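You operate a simulated robot arm through the tools that you are given. There is no shell and no other tool.

The job below is to be done with a simulated robot arm. You get a single attempt, and the scene is never put back.

## Task
Unlock the bike, stow the cable plug in its holder and stand the key in the gear stand's key holder.
Fine: the key comes out only when the lock barrel is turned back. Where these are worked on the way, their far stop is far enough and under half their travel is too little: lock barrel.

The check looks at the end state, three seconds after you hand in, the way a careful person would. Anything else that was tipped, shoved, dropped, spilled or broken makes it a failure.

## Robot
A 7-joint arm with a two-finger parallel gripper, fixed in place. Base frame: the origin is at the foot of the arm, x ahead of it, y to its left, z up. Lengths are in mm, angles in degrees, forces in N, time in s.
With the tool pointing down near the work surface it reaches from about 100 to 640 mm from the base axis. Its first joint turns from -66.0 to 66.0 degrees. Payload 2.4 kg.
The tool frame sits at the grasp point between the pads (the TCP): z along the fingers, y along the line on which they close. The tips reach 30 mm beyond it. The gripper opens to 94 mm. The fingers are 28 mm wide and 10 mm thick; the gripper's body (50 by 96 mm) begins 55 mm behind the TCP.
Orientation is that of the tool frame in the base frame, as a unit quaternion [w, x, y, z]. With the fingers straight down and closing along the base's y, the tool's x points along the base's -x, its y along +y and its z along -z.

## Interface
- The arm moves only by the tool send_rows. Its argument "deltas" is a list of rows, each a list of 3 entries, a list of its own where there are three numbers: the turn, a rotation vector about the tool's x, y, z in units of 180 degrees (1.0 is 180 degrees), then the shift along the tool's x, y, z in units of 150 mm (1.0 is 150 mm), then the closure, from 0 (fully open) to 1 (shut). In form: [[[wx, wy, wz], [tx, ty, tz], hand], ...]. A call has 1 to 20 rows; each row is the pose to reach, as a shift and turn from the pose commanded when the call began, along the tool's axes at that moment. A call with a number of a shift or a turn outside -1 to 1 is refused whole. A row lasts 0.2 s, in which the tool goes at most 50 mm and 8.6 degrees; a call with a longer step from one row to the next is refused whole, and so is a gripper value outside its range. Where a pose cannot be reached the arm comes as near as it can. A force on the tool above 40 N (or 10 N above the force at the start of the call, whichever is more), or a blocked arm, ends the call early, and 0.2 s more pass. The fingers move at their own pace (about 153 mm/s each) and stop on an object; they squeeze with about 36 N. The grip force told is the motor's: it shows also when the fingers shut on nothing. Time passes only in rows, and 0.2 s behind the last, so rows that repeat a pose let the fingers close. It gives the time, the measured TCP pose, the force on the tool (base axes), the opening and the grip force at its end, in the units of the frame above (readings bear some noise), with the torque about the TCP (base axes, N m) and any sound that the robot's microphone picked up.
- Cameras (640 x 400 px; columns grow to the right, rows downward): "scene" is fixed at [13.7, 453.6, 1467.8]; the picture's right is [-0.93, -0.37, 0.00], its down [-0.13, 0.32, -0.94] and it looks along [0.35, -0.87, -0.34] (base axes); focal length 365 px, centre (320, 200). "wrist" rides on the gripper at [76, 14, -102] in the tool frame; the picture's right is [-0.18, 0.98, 0.00], its down [-0.75, -0.14, -0.64] and it looks along [-0.63, -0.12, 0.77] (tool axes); focal length 243 px, centre (320, 200). There is no depth. A picture from a camera that has moved, and an enlarged one, comes with that camera's place and axes in the base frame and with its lens.
- capture(camera): a new picture of that camera. No time passes.
- zoom(camera, box): a new picture of the part [left, top, right, bottom] of that camera's present view, enlarged. No time passes.
- hand_in(): hands the job in; it is judged then, once.

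Nothing tells you positions but the pictures and the camera data. Unless the task says otherwise, let go and move clear before handing in.

The tools are called after "Emit:" as name(argument=value, ...) on one line, values as JSON. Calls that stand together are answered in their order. send_rows: Moves the arm, as the interface text tells. Its arguments: {"type":"object","properties":{"deltas":{"type":"array"}},"required":["deltas"]} The other tools are called the same way: capture (camera) takes a picture; zoom (camera, box) takes an enlarged picture of a part of a camera's view; hand_in () hands the job in.

At the start:

```text
t: 0.0
position: [293.5, -166.0, 1213.2]
ee_rot: [-0.001, 0.0, 1.0, 0.0]
ft_force: [0.0, -0.7, -0.3]
torque: [-0.04, -0.06, -0.01]
opening: 93.8
grip_force: 0.1
```

scene: 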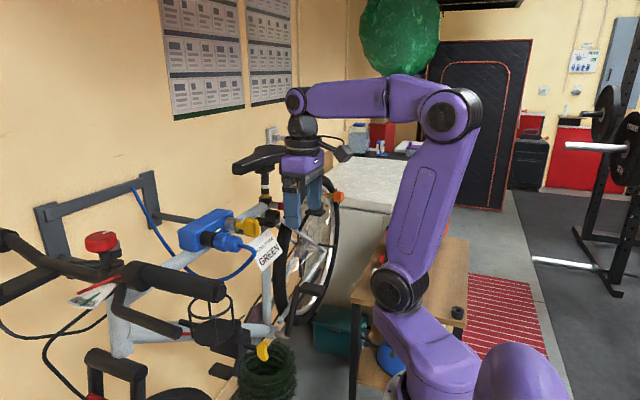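
wrist: 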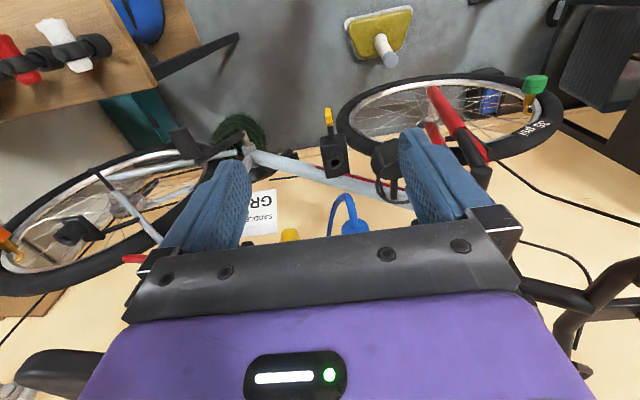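

I see a bike by a wall with a blue lock body, a yellow key and a blue cable. I'll zoom in on the details before moving.

Emit:
zoom(camera="scene", box=[140, 180, 300, 280])

Emit:
zoom(camera="scene", box=[0, 200, 320, 400])

Emit:
zoom(camera="wrist", box=[220, 80, 540, 280])

Emit:
zoom(camera="wrist", box=[0, 0, 320, 200])

```text
4.00 times, centred on (220, 230) of scene
camera zoom: at [13.7, 453.6, 1467.8], right [-0.93, -0.37, 0.0], down [-0.13, 0.32, -0.94], along [0.35, -0.87, -0.34], focal length 1462 px, centre (720, 80)
```

zoom: 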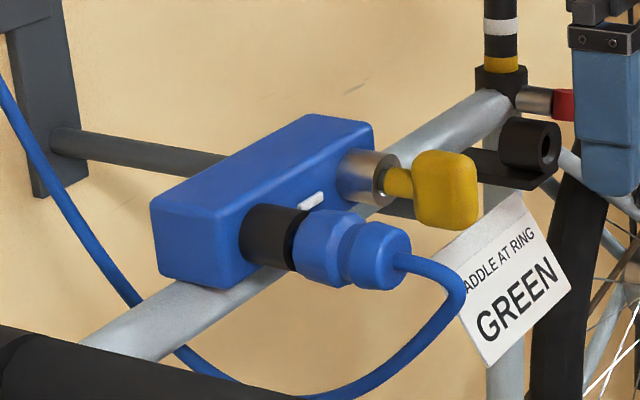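

```text
2.00 times, centred on (160, 300) of scene
camera zoom: at [13.7, 453.6, 1467.8], right [-0.93, -0.37, 0.0], down [-0.13, 0.32, -0.94], along [0.35, -0.87, -0.34], focal length 731 px, centre (640, 0)
```

zoom: 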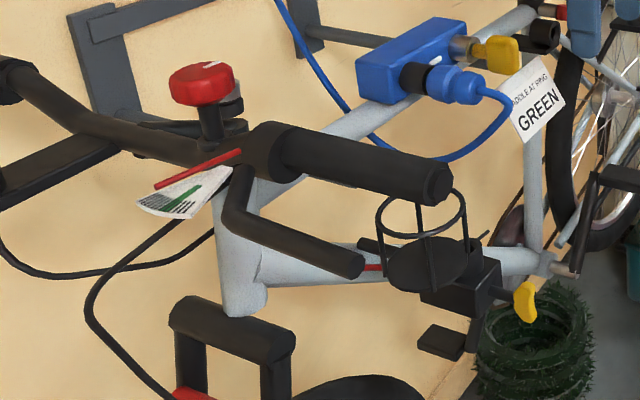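

```text
2.00 times, centred on (380, 180) of wrist
camera zoom: at [216.8, -151.8, 1315.0], right [0.18, 0.98, 0.0], down [0.75, -0.14, 0.64], along [0.63, -0.12, -0.77], focal length 485 px, centre (200, 240)
```

zoom: 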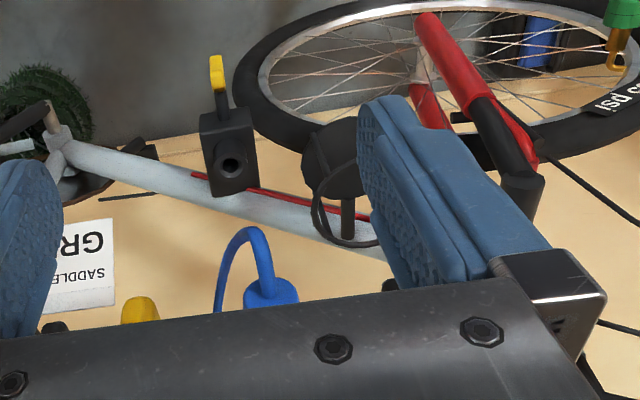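

```text
2.00 times, centred on (160, 100) of wrist
camera zoom: at [216.8, -151.8, 1315.0], right [0.18, 0.98, 0.0], down [0.75, -0.14, 0.64], along [0.63, -0.12, -0.77], focal length 485 px, centre (640, 400)
```

zoom: 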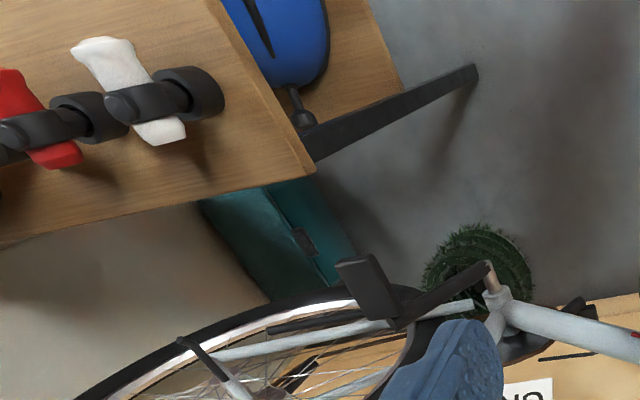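

The bike stands in front of a wall at +x, and the lock's blue box holds the key and the plug side by side. I'll look closer at the candidate holders.

Emit:
zoom(camera="wrist", box=[300, 0, 460, 100])

Emit:
zoom(camera="wrist", box=[460, 50, 620, 150])

Emit:
zoom(camera="wrist", box=[270, 90, 430, 190])

Emit:
zoom(camera="wrist", box=[0, 180, 160, 280])

Emit:
zoom(camera="scene", box=[320, 200, 480, 300])

Emit:
zoom(camera="scene", box=[160, 280, 320, 380])

Emit:
zoom(camera="scene", box=[220, 100, 380, 200])

Emit:
zoom(camera="scene", box=[240, 180, 400, 280])

```text
4.00 times, centred on (380, 50) of wrist
camera zoom: at [216.8, -151.8, 1315.0], right [0.18, 0.98, 0.0], down [0.75, -0.14, 0.64], along [0.63, -0.12, -0.77], focal length 970 px, centre (80, 800)
```

zoom: 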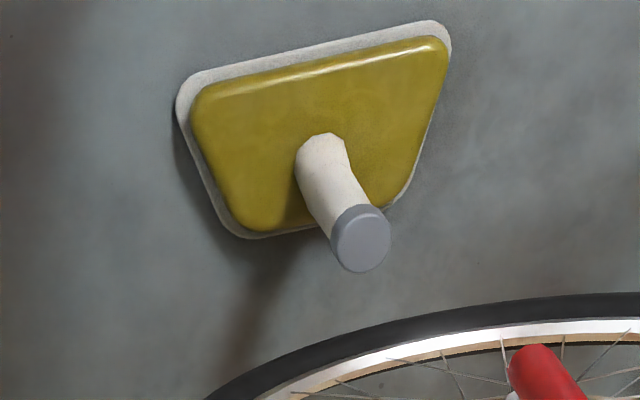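

```text
4.00 times, centred on (540, 100) of wrist
camera zoom: at [216.8, -151.8, 1315.0], right [0.18, 0.98, 0.0], down [0.75, -0.14, 0.64], along [0.63, -0.12, -0.77], focal length 970 px, centre (-560, 600)
```

zoom: 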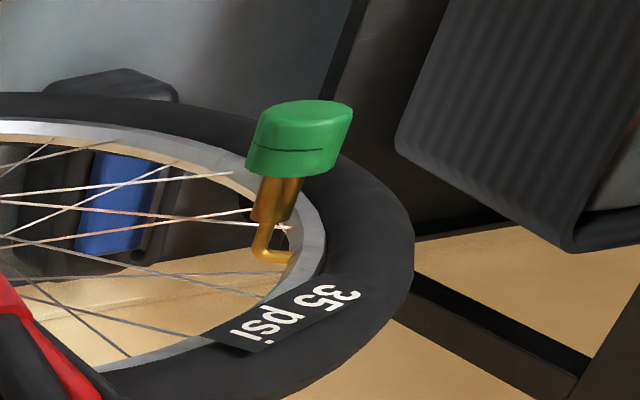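

```text
4.00 times, centred on (350, 140) of wrist
camera zoom: at [216.8, -151.8, 1315.0], right [0.18, 0.98, 0.0], down [0.75, -0.14, 0.64], along [0.63, -0.12, -0.77], focal length 970 px, centre (200, 440)
```

zoom: 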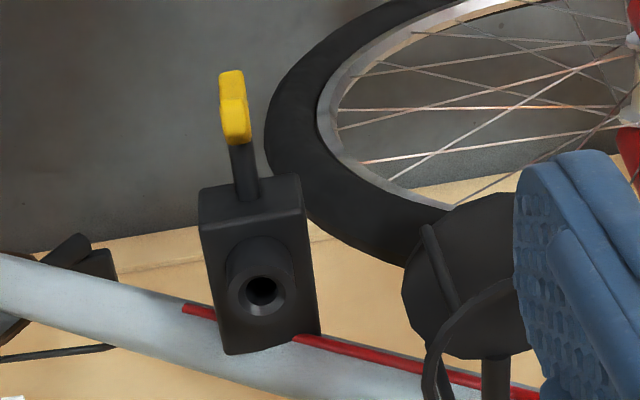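

```text
4.00 times, centred on (80, 230) of wrist
camera zoom: at [216.8, -151.8, 1315.0], right [0.18, 0.98, 0.0], down [0.75, -0.14, 0.64], along [0.63, -0.12, -0.77], focal length 970 px, centre (1280, 80)
```

zoom: 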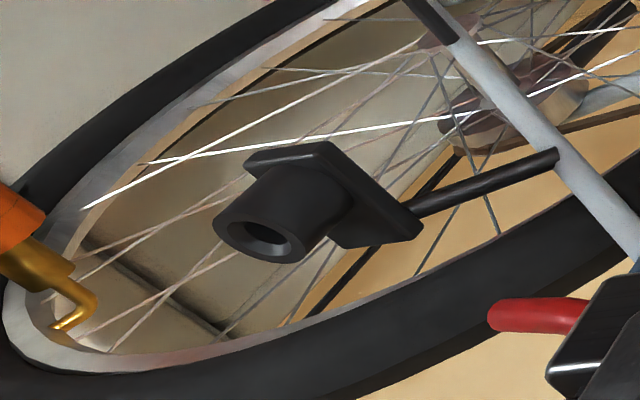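

```text
4.00 times, centred on (400, 250) of scene
camera zoom: at [13.7, 453.6, 1467.8], right [-0.93, -0.37, 0.0], down [-0.13, 0.32, -0.94], along [0.35, -0.87, -0.34], focal length 1462 px, centre (0, 0)
```

zoom: 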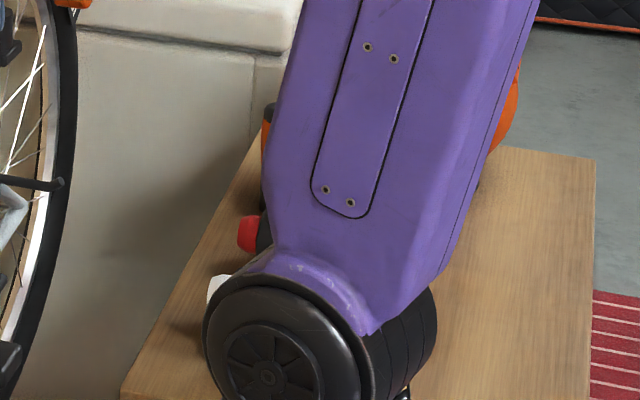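

```text
4.00 times, centred on (240, 330) of scene
camera zoom: at [13.7, 453.6, 1467.8], right [-0.93, -0.37, 0.0], down [-0.13, 0.32, -0.94], along [0.35, -0.87, -0.34], focal length 1462 px, centre (640, -320)
```

zoom: 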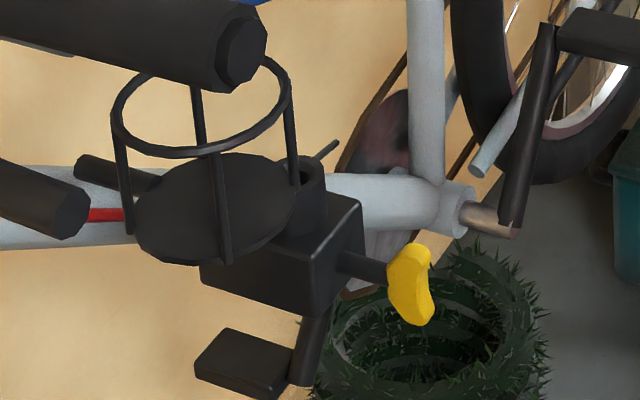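

```text
4.00 times, centred on (300, 150) of scene
camera zoom: at [13.7, 453.6, 1467.8], right [-0.93, -0.37, 0.0], down [-0.13, 0.32, -0.94], along [0.35, -0.87, -0.34], focal length 1462 px, centre (400, 400)
```

zoom: 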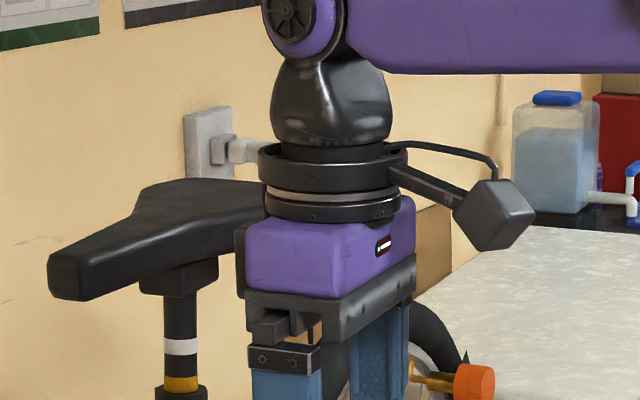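

```text
4.00 times, centred on (320, 230) of scene
camera zoom: at [13.7, 453.6, 1467.8], right [-0.93, -0.37, 0.0], down [-0.13, 0.32, -0.94], along [0.35, -0.87, -0.34], focal length 1462 px, centre (320, 80)
```

zoom: 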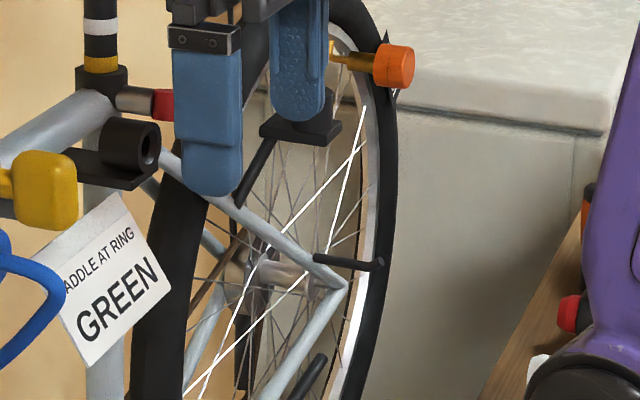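

The lock key sits near [479, -247, 1080], a horizontal tubular clamp near [428, -282, 1115], and another upright socket box near [498, -171, 850]. I'll turn the wrist in place to look around at the bench side before deciding which holder is which.

Emit:
send_rows(deltas=[[[0, 0, 0.045], [0, 0, 0], 0], [[0, 0, 0.09], [0, 0, 0], 0], [[0, 0, 0.135], [0, 0, 0], 0], [[0, 0, 0.18], [0, 0, 0], 0], [[0, 0, 0.225], [0, 0, 0], 0], [[0, 0, 0.27], [0, 0, 0], 0], [[0, 0, 0.315], [0, 0, 0], 0], [[0, 0, 0.36], [0, 0, 0], 0], [[0, 0, 0.405], [0, 0, 0], 0], [[0, 0, 0.45], [0, 0, 0], 0], [[0, 0, 0.495], [0, 0, 0], 0]])

Emit:
capture(camera="wrist")

Emit:
capture(camera="scene")

```text
t: 2.4
position: [294.1, -166.0, 1215.0]
ee_rot: [-0.001, 0.702, 0.712, 0.0]
ft_force: [0.6, 0.4, 0.3]
torque: [0.0, -0.01, 0.02]
opening: 94.0
grip_force: 0.1
```

```text
taken
camera wrist: at [306.4, -89.9, 1315.8], right [0.99, -0.17, 0.0], down [-0.13, -0.76, 0.64], along [-0.11, -0.63, -0.77], focal length 243 px, centre (320, 200)
```

wrist: 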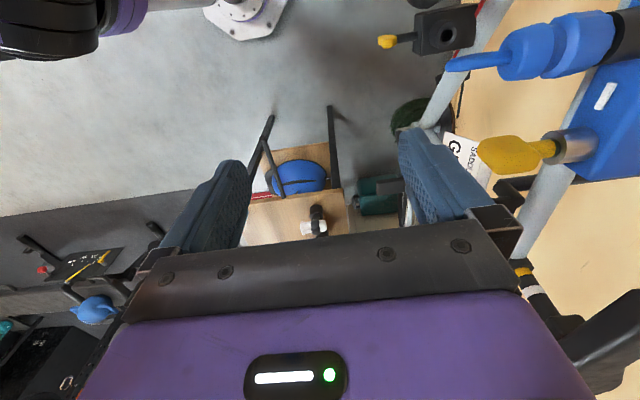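

```text
taken
```

scene: 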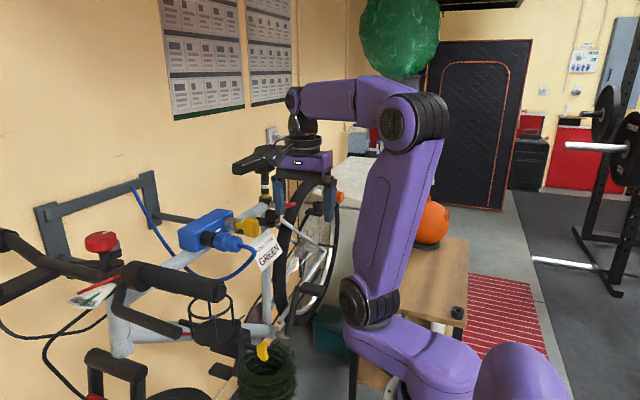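

This view shows the key, plug and lock face from the side, so I'll zoom in on the lock and on the bench items.

Emit:
zoom(camera="wrist", box=[440, 0, 640, 125])

Emit:
zoom(camera="wrist", box=[440, 100, 640, 225])

Emit:
zoom(camera="wrist", box=[230, 130, 430, 255])

Emit:
zoom(camera="wrist", box=[0, 215, 200, 340])

Emit:
zoom(camera="scene", box=[340, 180, 500, 280])

```text
3.20 times, centred on (540, 62) of wrist
camera zoom: at [306.4, -89.9, 1315.8], right [0.99, -0.17, 0.0], down [-0.13, -0.76, 0.64], along [-0.11, -0.63, -0.77], focal length 776 px, centre (-384, 640)
```

zoom: 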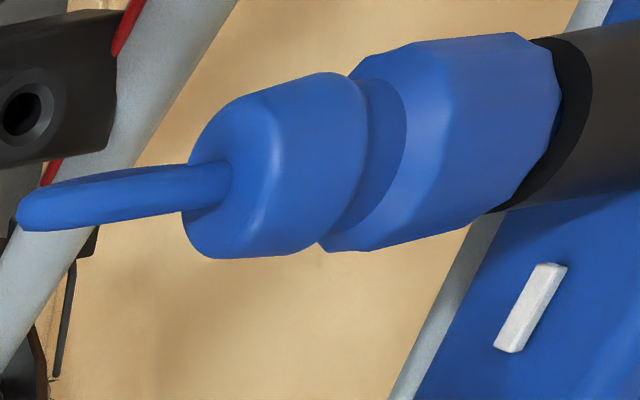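

```text
3.20 times, centred on (540, 162) of wrist
camera zoom: at [306.4, -89.9, 1315.8], right [0.99, -0.17, 0.0], down [-0.13, -0.76, 0.64], along [-0.11, -0.63, -0.77], focal length 776 px, centre (-384, 320)
```

zoom: 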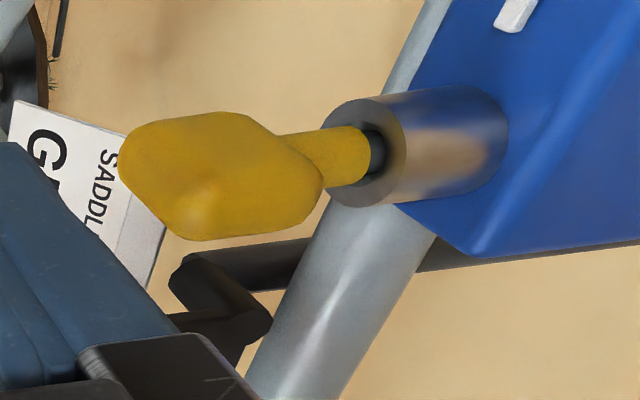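

```text
3.20 times, centred on (330, 192) of wrist
camera zoom: at [306.4, -89.9, 1315.8], right [0.99, -0.17, 0.0], down [-0.13, -0.76, 0.64], along [-0.11, -0.63, -0.77], focal length 776 px, centre (288, 224)
```

zoom: 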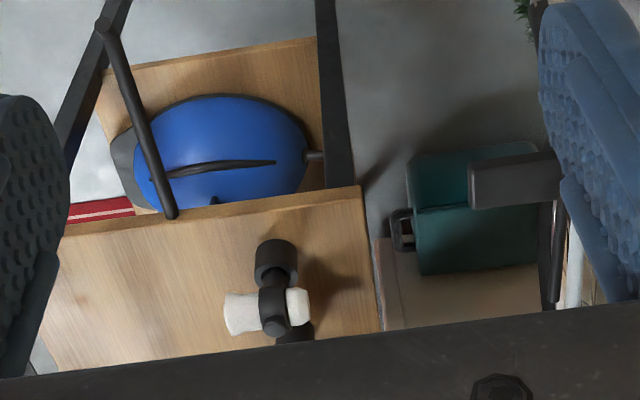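

```text
3.20 times, centred on (100, 278) of wrist
camera zoom: at [306.4, -89.9, 1315.8], right [0.99, -0.17, 0.0], down [-0.13, -0.76, 0.64], along [-0.11, -0.63, -0.77], focal length 776 px, centre (1024, -48)
```

zoom: 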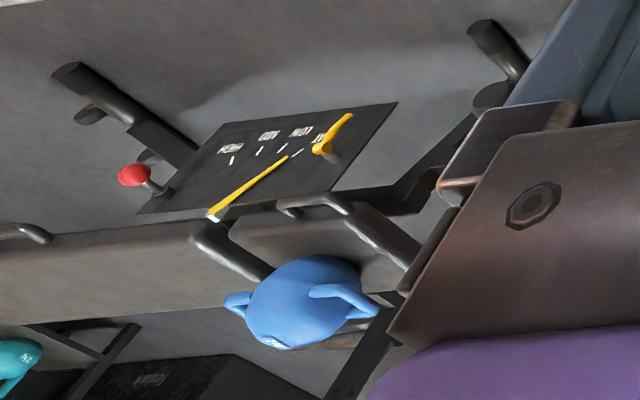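

```text
4.00 times, centred on (420, 230) of scene
camera zoom: at [13.7, 453.6, 1467.8], right [-0.93, -0.37, 0.0], down [-0.13, 0.32, -0.94], along [0.35, -0.87, -0.34], focal length 1462 px, centre (-80, 80)
```

zoom: 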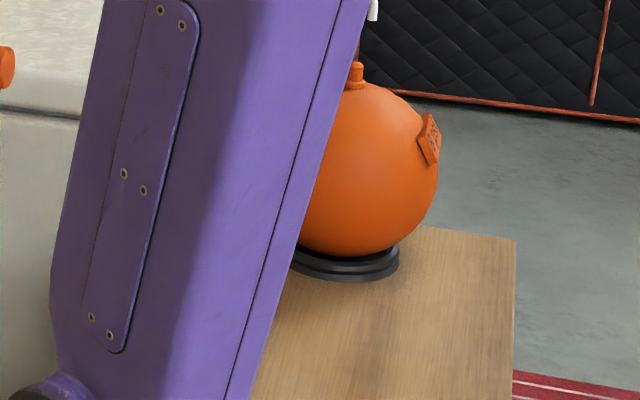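

The bench at the far side shows a helmet and dumbbells but I don't see a key holder there yet. I'll turn the wrist the other way to survey the +y side.

Emit:
send_rows(deltas=[[[0, 0, -0.047], [0, 0, 0], 0], [[0, 0, -0.094], [0, 0, 0], 0], [[0, 0, -0.141], [0, 0, 0], 0], [[0, 0, -0.188], [0, 0, 0], 0], [[0, 0, -0.235], [0, 0, 0], 0], [[0, 0, -0.282], [0, 0, 0], 0], [[0, 0, -0.329], [0, 0, 0], 0], [[0, 0, -0.376], [0, 0, 0], 0], [[0, 0, -0.423], [0, 0, 0], 0], [[0, 0, -0.47], [0, 0, 0], 0], [[0, 0, -0.517], [0, 0, 0], 0], [[0, 0, -0.564], [0, 0, 0], 0], [[0, 0, -0.611], [0, 0, 0], 0], [[0, 0, -0.658], [0, 0, 0], 0], [[0, 0, -0.705], [0, 0, 0], 0], [[0, 0, -0.752], [0, 0, 0], 0]])

Emit:
capture(camera="wrist")

```text
t: 5.8
position: [294.2, -167.0, 1213.0]
ee_rot: [0.001, -0.393, 0.919, 0.0]
ft_force: [-0.9, 0.1, -0.1]
torque: [-0.02, 0.02, 0.0]
opening: 94.0
grip_force: 0.1
```

```text
taken
camera wrist: at [230.2, -211.4, 1315.0], right [-0.59, 0.81, 0.0], down [0.62, 0.45, 0.64], along [0.52, 0.38, -0.77], focal length 243 px, centre (320, 200)
```

wrist: 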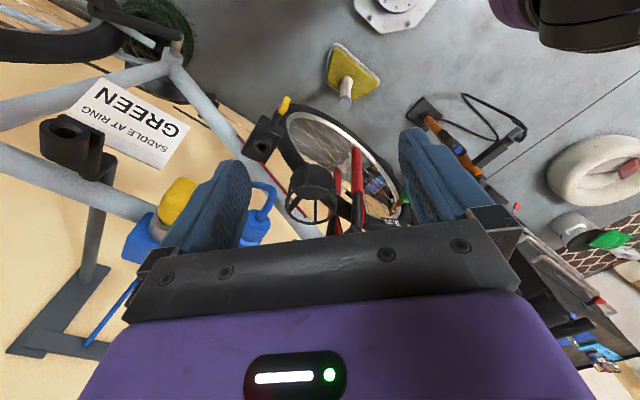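

Emit:
zoom(camera="wrist", box=[0, 80, 200, 205])

Emit:
zoom(camera="wrist", box=[220, 80, 420, 205])

Emit:
zoom(camera="wrist", box=[400, 80, 600, 205])

Emit:
zoom(camera="wrist", box=[440, 180, 640, 305])

Emit:
zoom(camera="wrist", box=[0, 200, 200, 325])

```text
3.20 times, centred on (100, 142) of wrist
camera zoom: at [230.2, -211.4, 1315.0], right [-0.59, 0.81, 0.0], down [0.62, 0.45, 0.64], along [0.52, 0.38, -0.77], focal length 776 px, centre (1024, 384)
```

zoom: 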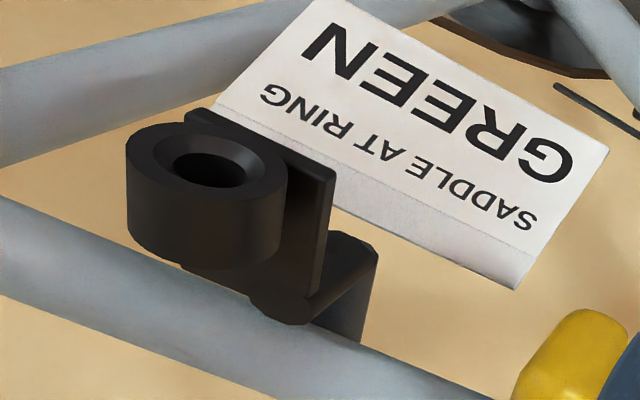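

```text
3.20 times, centred on (320, 142) of wrist
camera zoom: at [230.2, -211.4, 1315.0], right [-0.59, 0.81, 0.0], down [0.62, 0.45, 0.64], along [0.52, 0.38, -0.77], focal length 776 px, centre (320, 384)
```

zoom: 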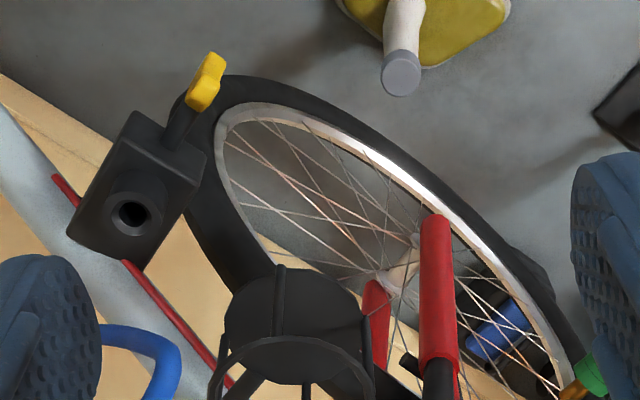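

```text
3.20 times, centred on (500, 142) of wrist
camera zoom: at [230.2, -211.4, 1315.0], right [-0.59, 0.81, 0.0], down [0.62, 0.45, 0.64], along [0.52, 0.38, -0.77], focal length 776 px, centre (-256, 384)
```

zoom: 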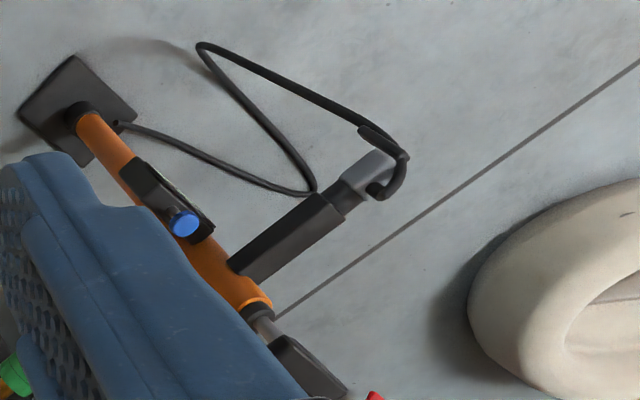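

```text
3.20 times, centred on (540, 242) of wrist
camera zoom: at [230.2, -211.4, 1315.0], right [-0.59, 0.81, 0.0], down [0.62, 0.45, 0.64], along [0.52, 0.38, -0.77], focal length 776 px, centre (-384, 64)
```

zoom: 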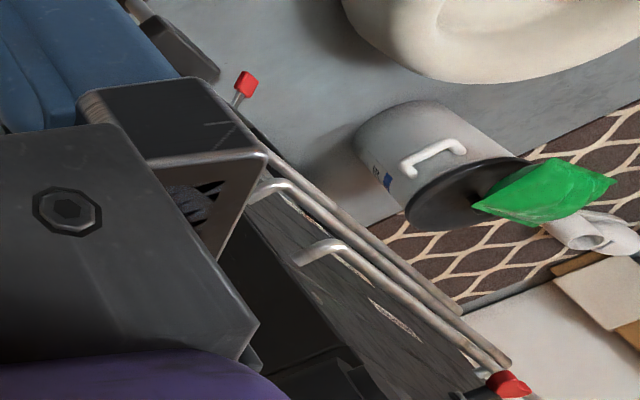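

```text
3.20 times, centred on (100, 262) of wrist
camera zoom: at [230.2, -211.4, 1315.0], right [-0.59, 0.81, 0.0], down [0.62, 0.45, 0.64], along [0.52, 0.38, -0.77], focal length 776 px, centre (1024, 0)
```

zoom: 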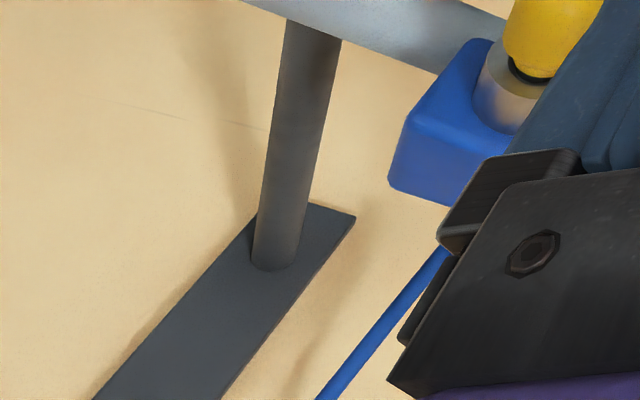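

The clamp near the seat tube and the box on the down tube are both candidate sockets. I'll check the lower-left of the scene and turn the wrist a bit more to see the front of the bike.

Emit:
zoom(camera="scene", box=[0, 300, 160, 400])

Emit:
zoom(camera="scene", box=[30, 200, 190, 300])

Emit:
send_rows(deltas=[[[0, 0, -0.045], [0, 0, 0], 0], [[0, 0, -0.09], [0, 0, 0], 0], [[0, 0, -0.135], [0, 0, 0], 0], [[0, 0, -0.18], [0, 0, 0], 0], [[0, 0, -0.225], [0, 0, 0], 0], [[0, 0, -0.27], [0, 0, 0], 0], [[0, 0, -0.315], [0, 0, 0], 0]])

Emit:
capture(camera="wrist")

```text
4.00 times, centred on (80, 350) of scene
camera zoom: at [13.7, 453.6, 1467.8], right [-0.93, -0.37, 0.0], down [-0.13, 0.32, -0.94], along [0.35, -0.87, -0.34], focal length 1462 px, centre (1280, -400)
```

zoom: 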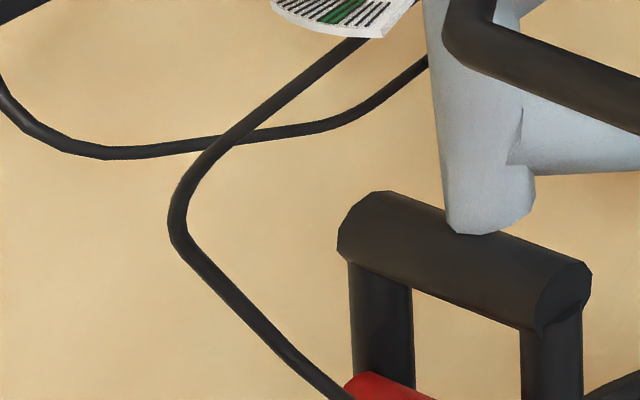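

```text
4.00 times, centred on (110, 250) of scene
camera zoom: at [13.7, 453.6, 1467.8], right [-0.93, -0.37, 0.0], down [-0.13, 0.32, -0.94], along [0.35, -0.87, -0.34], focal length 1462 px, centre (1160, 0)
```

zoom: 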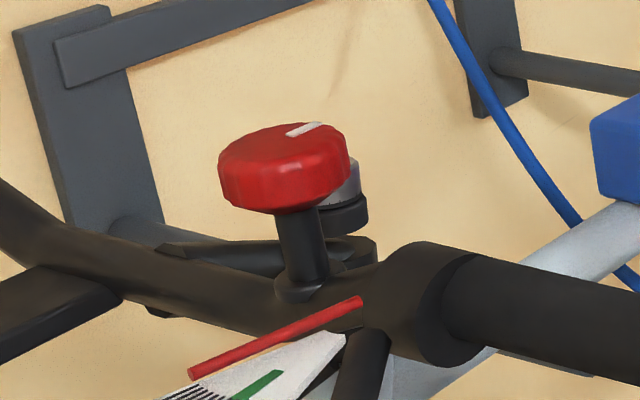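

```text
t: 7.4
position: [294.9, -166.4, 1212.2]
ee_rot: [0.0, 0.783, -0.622, 0.0]
ft_force: [0.7, -0.1, -0.3]
torque: [0.0, -0.03, 0.0]
opening: 94.2
grip_force: 0.0
```

```text
taken
camera wrist: at [297.0, -243.4, 1315.1], right [-1.0, -0.04, 0.0], down [-0.03, 0.77, 0.64], along [-0.03, 0.64, -0.77], focal length 243 px, centre (320, 200)
```

wrist: 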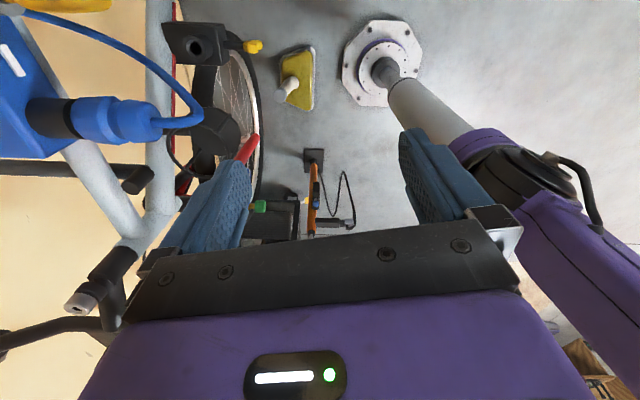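

Emit:
zoom(camera="wrist", box=[0, 0, 320, 200])

Emit:
zoom(camera="wrist", box=[160, 0, 320, 100])

Emit:
zoom(camera="wrist", box=[0, 0, 160, 100])

Emit:
zoom(camera="wrist", box=[0, 200, 160, 300])

Emit:
zoom(camera="wrist", box=[220, 120, 380, 220])

```text
2.00 times, centred on (160, 100) of wrist
camera zoom: at [297.0, -243.4, 1315.1], right [-1.0, -0.04, 0.0], down [-0.03, 0.77, 0.64], along [-0.03, 0.64, -0.77], focal length 485 px, centre (640, 400)
```

zoom: 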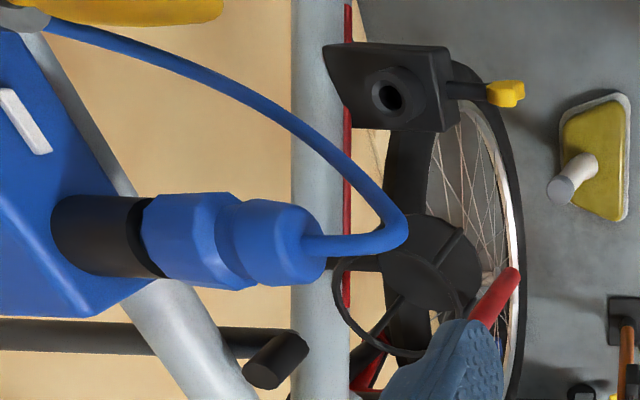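

```text
4.00 times, centred on (240, 50) of wrist
camera zoom: at [297.0, -243.4, 1315.1], right [-1.0, -0.04, 0.0], down [-0.03, 0.77, 0.64], along [-0.03, 0.64, -0.77], focal length 970 px, centre (640, 800)
```

zoom: 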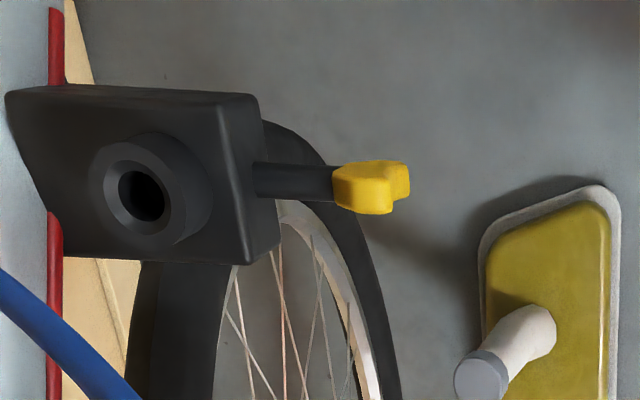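

```text
4.00 times, centred on (80, 50) of wrist
camera zoom: at [297.0, -243.4, 1315.1], right [-1.0, -0.04, 0.0], down [-0.03, 0.77, 0.64], along [-0.03, 0.64, -0.77], focal length 970 px, centre (1280, 800)
```

zoom: 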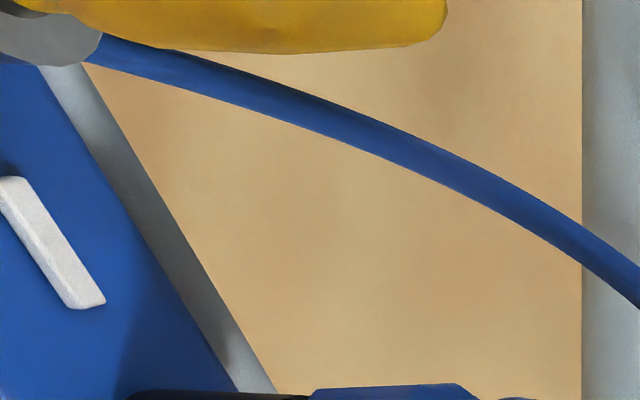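

```text
4.00 times, centred on (80, 250) of wrist
camera zoom: at [297.0, -243.4, 1315.1], right [-1.0, -0.04, 0.0], down [-0.03, 0.77, 0.64], along [-0.03, 0.64, -0.77], focal length 970 px, centre (1280, 0)
```

zoom: 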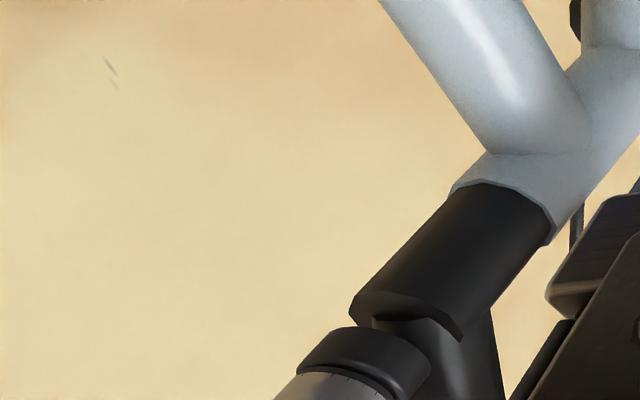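

```text
4.00 times, centred on (300, 170) of wrist
camera zoom: at [297.0, -243.4, 1315.1], right [-1.0, -0.04, 0.0], down [-0.03, 0.77, 0.64], along [-0.03, 0.64, -0.77], focal length 970 px, centre (400, 320)
```

zoom: 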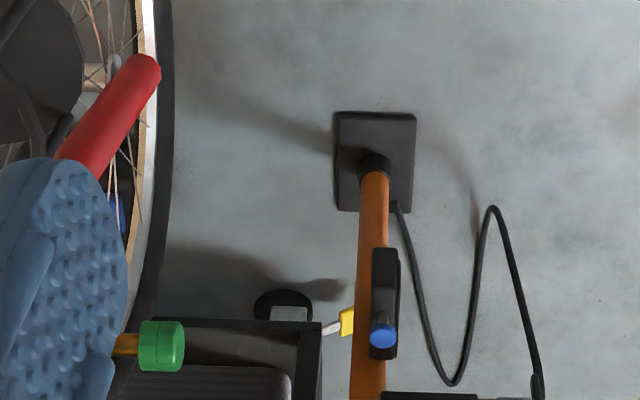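

The lever-ended black box has an upright socket, and the seat-side tube faces the robot. I'll keep turning toward a camera-above orientation, which I need for a horizontal approach with the fingers pointing at the bike.

Emit:
send_rows(deltas=[[[0, 0, -0.045], [0, 0, -0.05], 0], [[0, 0, -0.09], [0, 0, -0.1], 0], [[0, 0, -0.135], [0, 0, -0.15], 0], [[0, 0, -0.18], [0, 0, -0.2], 0], [[0, 0, -0.225], [0, 0, -0.25], 0], [[0, 0, -0.27], [0, 0, -0.3], 0], [[0, 0, -0.315], [0, 0, -0.33], 0], [[0, 0, -0.36], [0, 0, -0.33], 0], [[0, 0, -0.405], [0, 0, -0.33], 0], [[0, 0, -0.425], [0, 0, -0.33], 0]])

Emit:
capture(camera="wrist")

Emit:
capture(camera="scene")

```text
t: 9.6
position: [291.8, -93.6, 1260.0]
ee_rot: [0.002, 1.0, -0.007, 0.0]
ft_force: [-0.3, 0.5, -0.3]
torque: [0.02, -0.02, 0.0]
opening: 93.9
grip_force: 0.1
out of reach, approached as far as the arm can: row 8, 9, 10
```

```text
taken
camera wrist: at [366.4, -108.7, 1362.0], right [-0.2, -0.98, 0.0], down [-0.75, 0.15, 0.64], along [-0.63, 0.12, -0.77], focal length 243 px, centre (320, 200)
```

wrist: 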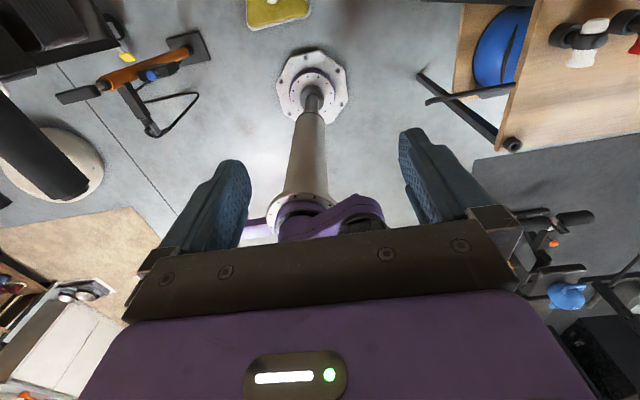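

```text
taken
```

scene: 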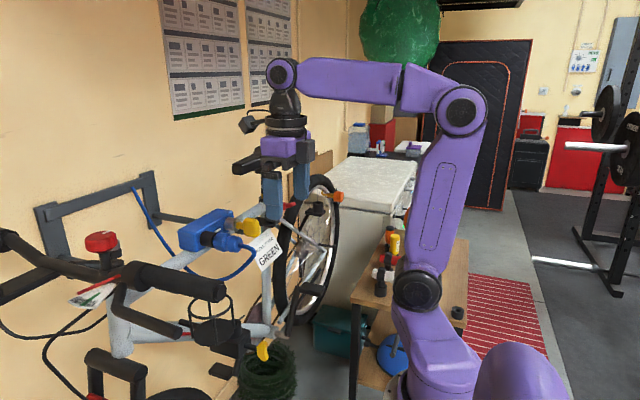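

Emit:
zoom(camera="scene", box=[330, 200, 490, 300])

Emit:
zoom(camera="scene", box=[310, 280, 470, 380])

Emit:
zoom(camera="scene", box=[220, 160, 380, 260])

Emit:
zoom(camera="wrist", box=[440, 0, 640, 125])

Emit:
zoom(camera="wrist", box=[0, 0, 240, 150])

Emit:
zoom(camera="wrist", box=[0, 200, 160, 400])

```text
4.00 times, centred on (410, 250) of scene
camera zoom: at [13.7, 453.6, 1467.8], right [-0.93, -0.37, 0.0], down [-0.13, 0.32, -0.94], along [0.35, -0.87, -0.34], focal length 1462 px, centre (-40, 0)
```

zoom: 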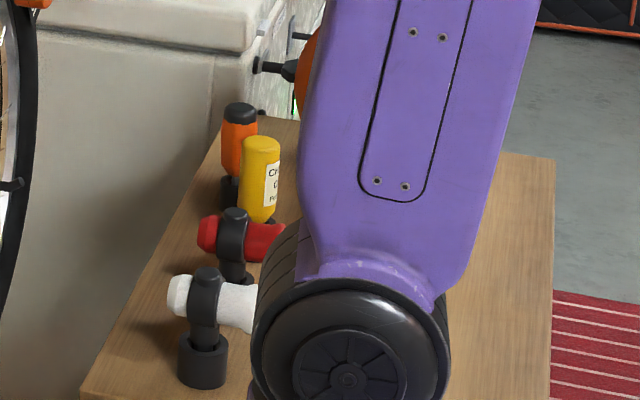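

```text
4.00 times, centred on (390, 330) of scene
camera zoom: at [13.7, 453.6, 1467.8], right [-0.93, -0.37, 0.0], down [-0.13, 0.32, -0.94], along [0.35, -0.87, -0.34], focal length 1462 px, centre (40, -320)
```

zoom: 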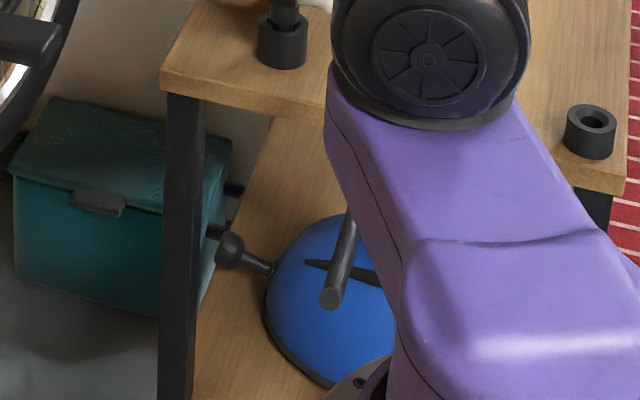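

```text
4.00 times, centred on (300, 210) of scene
camera zoom: at [13.7, 453.6, 1467.8], right [-0.93, -0.37, 0.0], down [-0.13, 0.32, -0.94], along [0.35, -0.87, -0.34], focal length 1462 px, centre (400, 160)
```

zoom: 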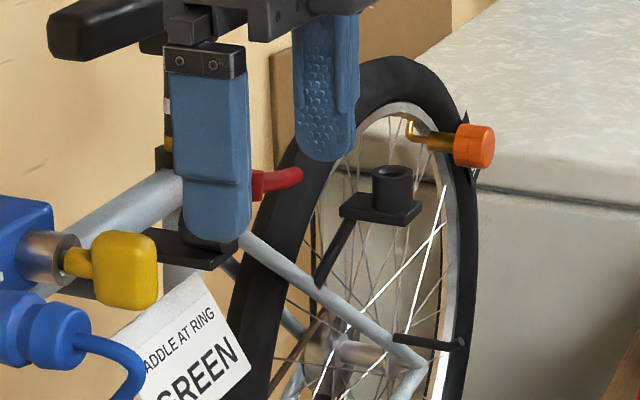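

```text
3.20 times, centred on (540, 62) of wrist
camera zoom: at [366.4, -108.7, 1362.0], right [-0.2, -0.98, 0.0], down [-0.75, 0.15, 0.64], along [-0.63, 0.12, -0.77], focal length 776 px, centre (-384, 640)
```

zoom: 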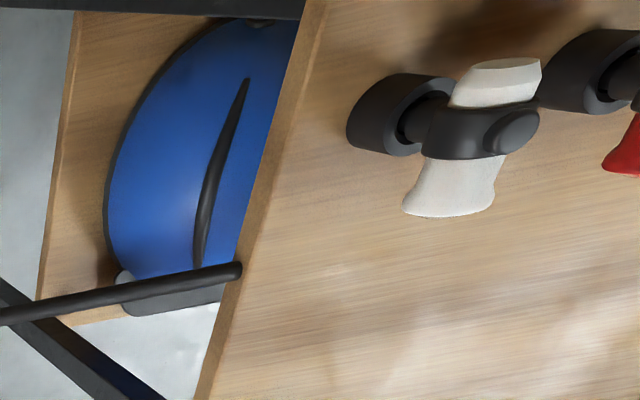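

```text
2.67 times, centred on (120, 75) of wrist
camera zoom: at [366.4, -108.7, 1362.0], right [-0.2, -0.98, 0.0], down [-0.75, 0.15, 0.64], along [-0.63, 0.12, -0.77], focal length 647 px, centre (853, 533)
```

zoom: 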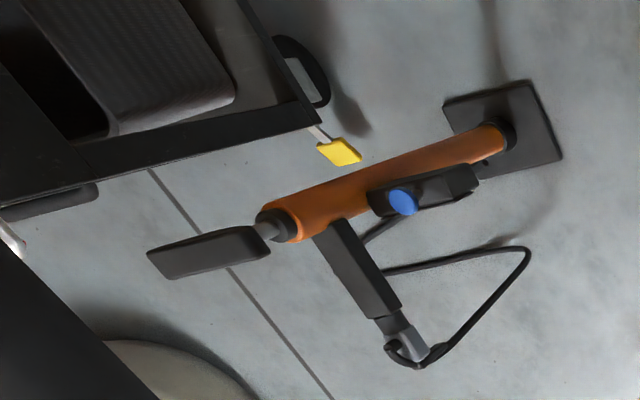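

```text
2.00 times, centred on (80, 300) of wrist
camera zoom: at [366.4, -108.7, 1362.0], right [-0.2, -0.98, 0.0], down [-0.75, 0.15, 0.64], along [-0.63, 0.12, -0.77], focal length 485 px, centre (800, 0)
```

zoom: 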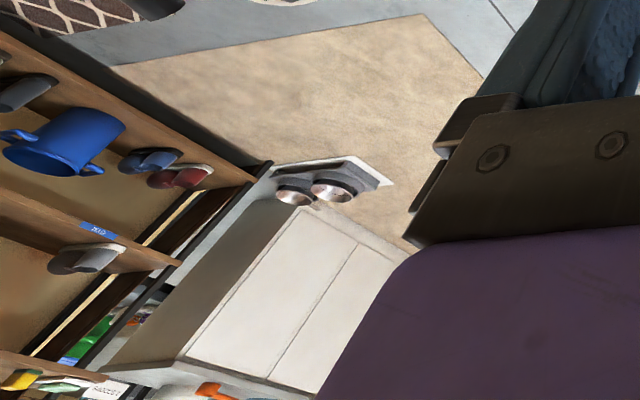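

The wooden bench with lights, bottles and a helmet looks like the gear stand, and an empty black cup sits at its corner near [-30, -550, 775]. I'll turn back and move over for a better view of the bench top.

Emit:
send_rows(deltas=[[[0, 0, 0.045], [0, 0, 0], 0], [[0, 0, 0.09], [0, 0, 0], 0], [[0, 0, 0.135], [0, 0, 0], 0], [[0, 0, 0.18], [0, 0, 0], 0], [[0, 0, 0.225], [0, 0, 0], 0], [[0, 0, 0.27], [0, 0, 0], 0], [[0, 0, 0.315], [0, 0, 0], 0], [[0, 0, 0.36], [0, 0, 0], 0], [[0, 0, 0.405], [0, 0, 0], 0], [[0, 0, 0.45], [0, 0, 0], 0], [[0, 0, 0.495], [0, 0, 0], 0], [[0, 0, 0.54], [0, 0, 0], 0], [[0, 0, 0.585], [0, 0, 0], 0], [[0, 0, 0.63], [0, 0, 0], 0], [[0, 0, 0.675], [0, 0, 0], 0], [[0, 0, 0.72], [0, 0, 0], 0], [[0, 0, 0.765], [0, 0, 0], 0], [[0, 0, 0.81], [0, 0, 0], 0], [[0, 0, 0.855], [0, 0, 0], 0], [[0, 0, 0.9], [0, 0, 0], 0]])

```text
t: 13.8
position: [289.7, -95.8, 1258.9]
ee_rot: [0.0, -0.151, 0.989, 0.0]
ft_force: [0.1, 0.8, 0.0]
torque: [-0.01, 0.03, 0.02]
opening: 94.1
grip_force: 0.1
```

Emit:
send_rows(deltas=[[[0, 0, 0.045], [0.075, -0.068, -0.01], 0], [[0, 0, 0.09], [0.15, -0.135, -0.02], 0], [[0, 0, 0.135], [0.225, -0.203, -0.03], 0], [[0, 0, 0.18], [0.3, -0.27, -0.04], 0], [[0, 0, 0.225], [0.375, -0.338, -0.05], 0], [[0, 0, 0.27], [0.45, -0.406, -0.06], 0], [[0, 0, 0.315], [0.525, -0.474, -0.07], 0], [[0, 0, 0.36], [0.6, -0.541, -0.08], 0], [[0, 0, 0.405], [0.675, -0.609, -0.09], 0], [[0, 0, 0.45], [0.75, -0.677, -0.1], 0], [[0, 0, 0.495], [0.825, -0.744, -0.11], 0], [[0, 0, 0.54], [0.9, -0.812, -0.12], 0], [[0, 0, 0.585], [0.975, -0.88, -0.133], 0]])

Emit:
capture(camera="wrist")

Emit:
capture(camera="scene")

```text
t: 16.6
position: [189.8, -264.1, 1278.7]
ee_rot: [-0.001, 0.695, 0.719, 0.0]
ft_force: [0.1, -0.1, -0.1]
torque: [0.02, -0.02, 0.01]
opening: 94.1
grip_force: 0.1
```

```text
taken
camera wrist: at [200.5, -188.6, 1381.1], right [0.99, -0.15, 0.0], down [-0.11, -0.76, 0.64], along [-0.1, -0.63, -0.77], focal length 243 px, centre (320, 200)
```

wrist: 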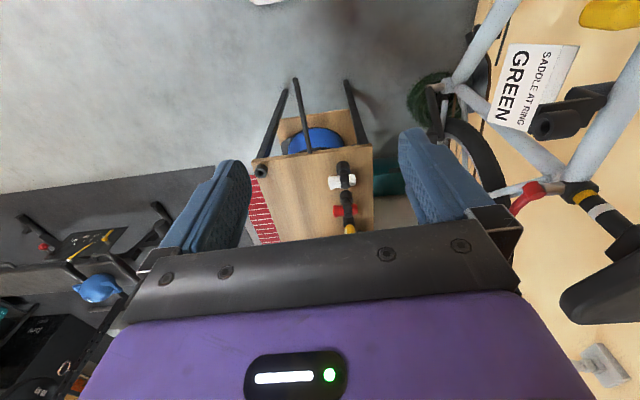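

```text
taken
```

scene: 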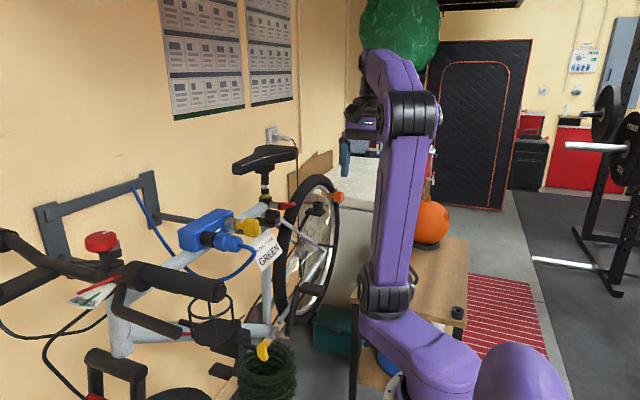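

Emit:
zoom(camera="wrist", box=[220, 70, 420, 270])

Emit:
zoom(camera="wrist", box=[440, 0, 640, 125])

Emit:
zoom(camera="scene", box=[360, 200, 520, 300])

Emit:
zoom(camera="scene", box=[240, 170, 360, 250])

Emit:
zoom(camera="scene", box=[170, 195, 290, 270])

```text
2.00 times, centred on (320, 170) of wrist
camera zoom: at [200.5, -188.6, 1381.1], right [0.99, -0.15, 0.0], down [-0.11, -0.76, 0.64], along [-0.1, -0.63, -0.77], focal length 485 px, centre (320, 260)
```

zoom: 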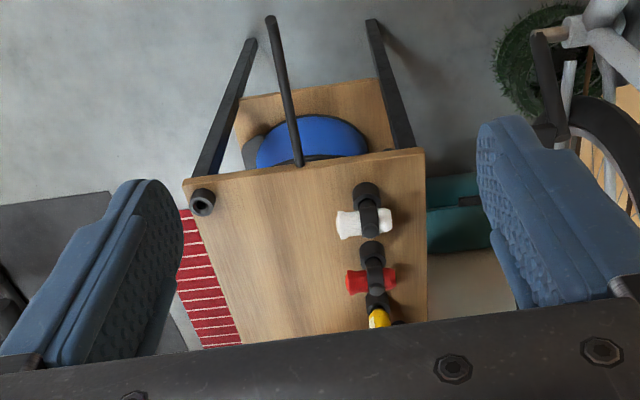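

```text
3.20 times, centred on (540, 62) of wrist
camera zoom: at [200.5, -188.6, 1381.1], right [0.99, -0.15, 0.0], down [-0.11, -0.76, 0.64], along [-0.1, -0.63, -0.77], focal length 776 px, centre (-384, 640)
```

zoom: 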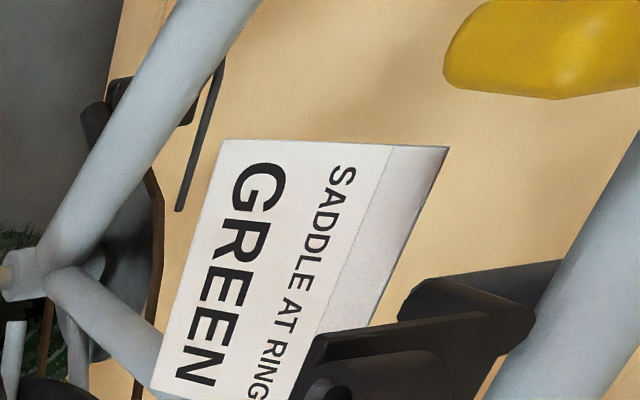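

```text
4.00 times, centred on (440, 250) of scene
camera zoom: at [13.7, 453.6, 1467.8], right [-0.93, -0.37, 0.0], down [-0.13, 0.32, -0.94], along [0.35, -0.87, -0.34], focal length 1462 px, centre (-160, 0)
```

zoom: 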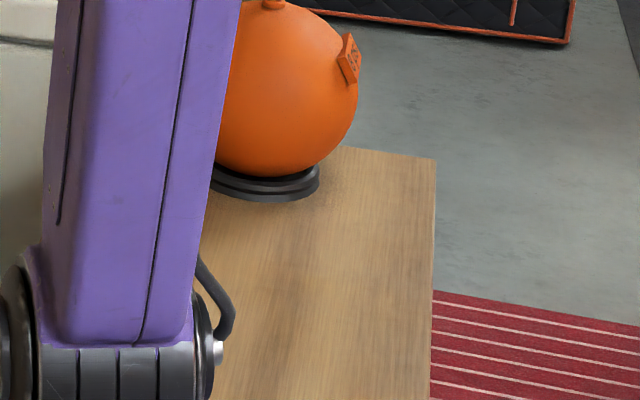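

```text
5.00 times, centred on (300, 210) of scene
camera zoom: at [13.7, 453.6, 1467.8], right [-0.93, -0.37, 0.0], down [-0.13, 0.32, -0.94], along [0.35, -0.87, -0.34], focal length 1827 px, centre (420, 150)
```

zoom: 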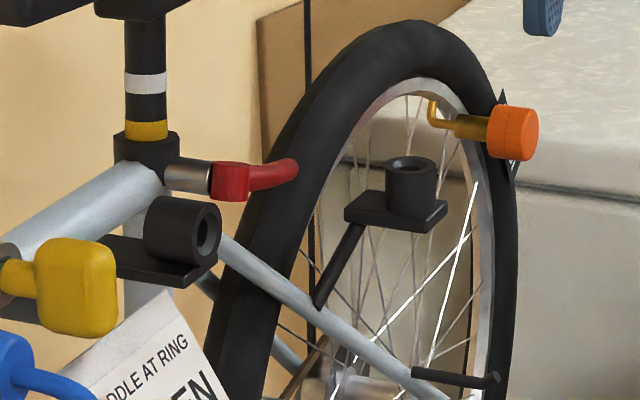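

```text
5.33 times, centred on (230, 232) of scene
camera zoom: at [13.7, 453.6, 1467.8], right [-0.93, -0.37, 0.0], down [-0.13, 0.32, -0.94], along [0.35, -0.87, -0.34], focal length 1949 px, centre (800, 27)
```

zoom: 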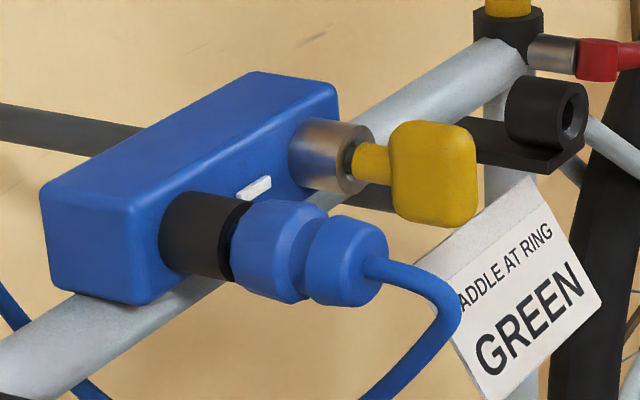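

The bench holds exactly one empty cup, at its near-left corner, so I take that as the key holder, and the seat-side tube as the plug holder. I'll test whether the arm can reach over that cup, staying high.

Emit:
send_rows(deltas=[[[0, 0, 0], [-0.15, -0.1, 0.09], 0], [[0, 0, 0], [-0.3, -0.2, 0.18], 0], [[0, 0, 0], [-0.45, -0.3, 0.27], 0], [[0, 0, 0], [-0.6, -0.4, 0.36], 0], [[0, 0, 0], [-0.75, -0.5, 0.45], 0], [[0, 0, 0], [-0.9, -0.6, 0.53], 0]])

Emit:
capture(camera="wrist")

Emit:
capture(camera="scene")

```text
t: 18.0
position: [105.8, -403.6, 1200.4]
ee_rot: [0.0, 0.693, 0.72, -0.001]
ft_force: [0.6, 0.2, 0.9]
torque: [0.03, 0.0, 0.01]
opening: 94.1
grip_force: 0.0
```

```text
taken
camera wrist: at [116.2, -326.6, 1301.5], right [0.99, -0.15, 0.0], down [-0.11, -0.76, 0.64], along [-0.09, -0.64, -0.77], focal length 243 px, centre (320, 200)
```

wrist: 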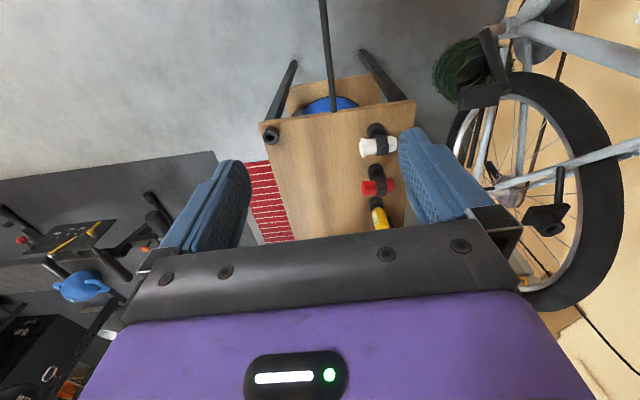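

```text
taken
```

scene: 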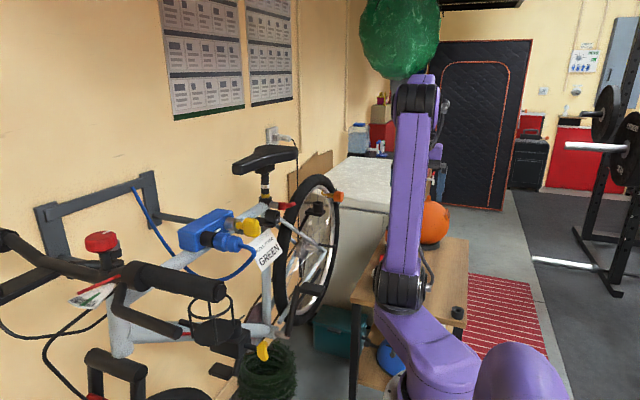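

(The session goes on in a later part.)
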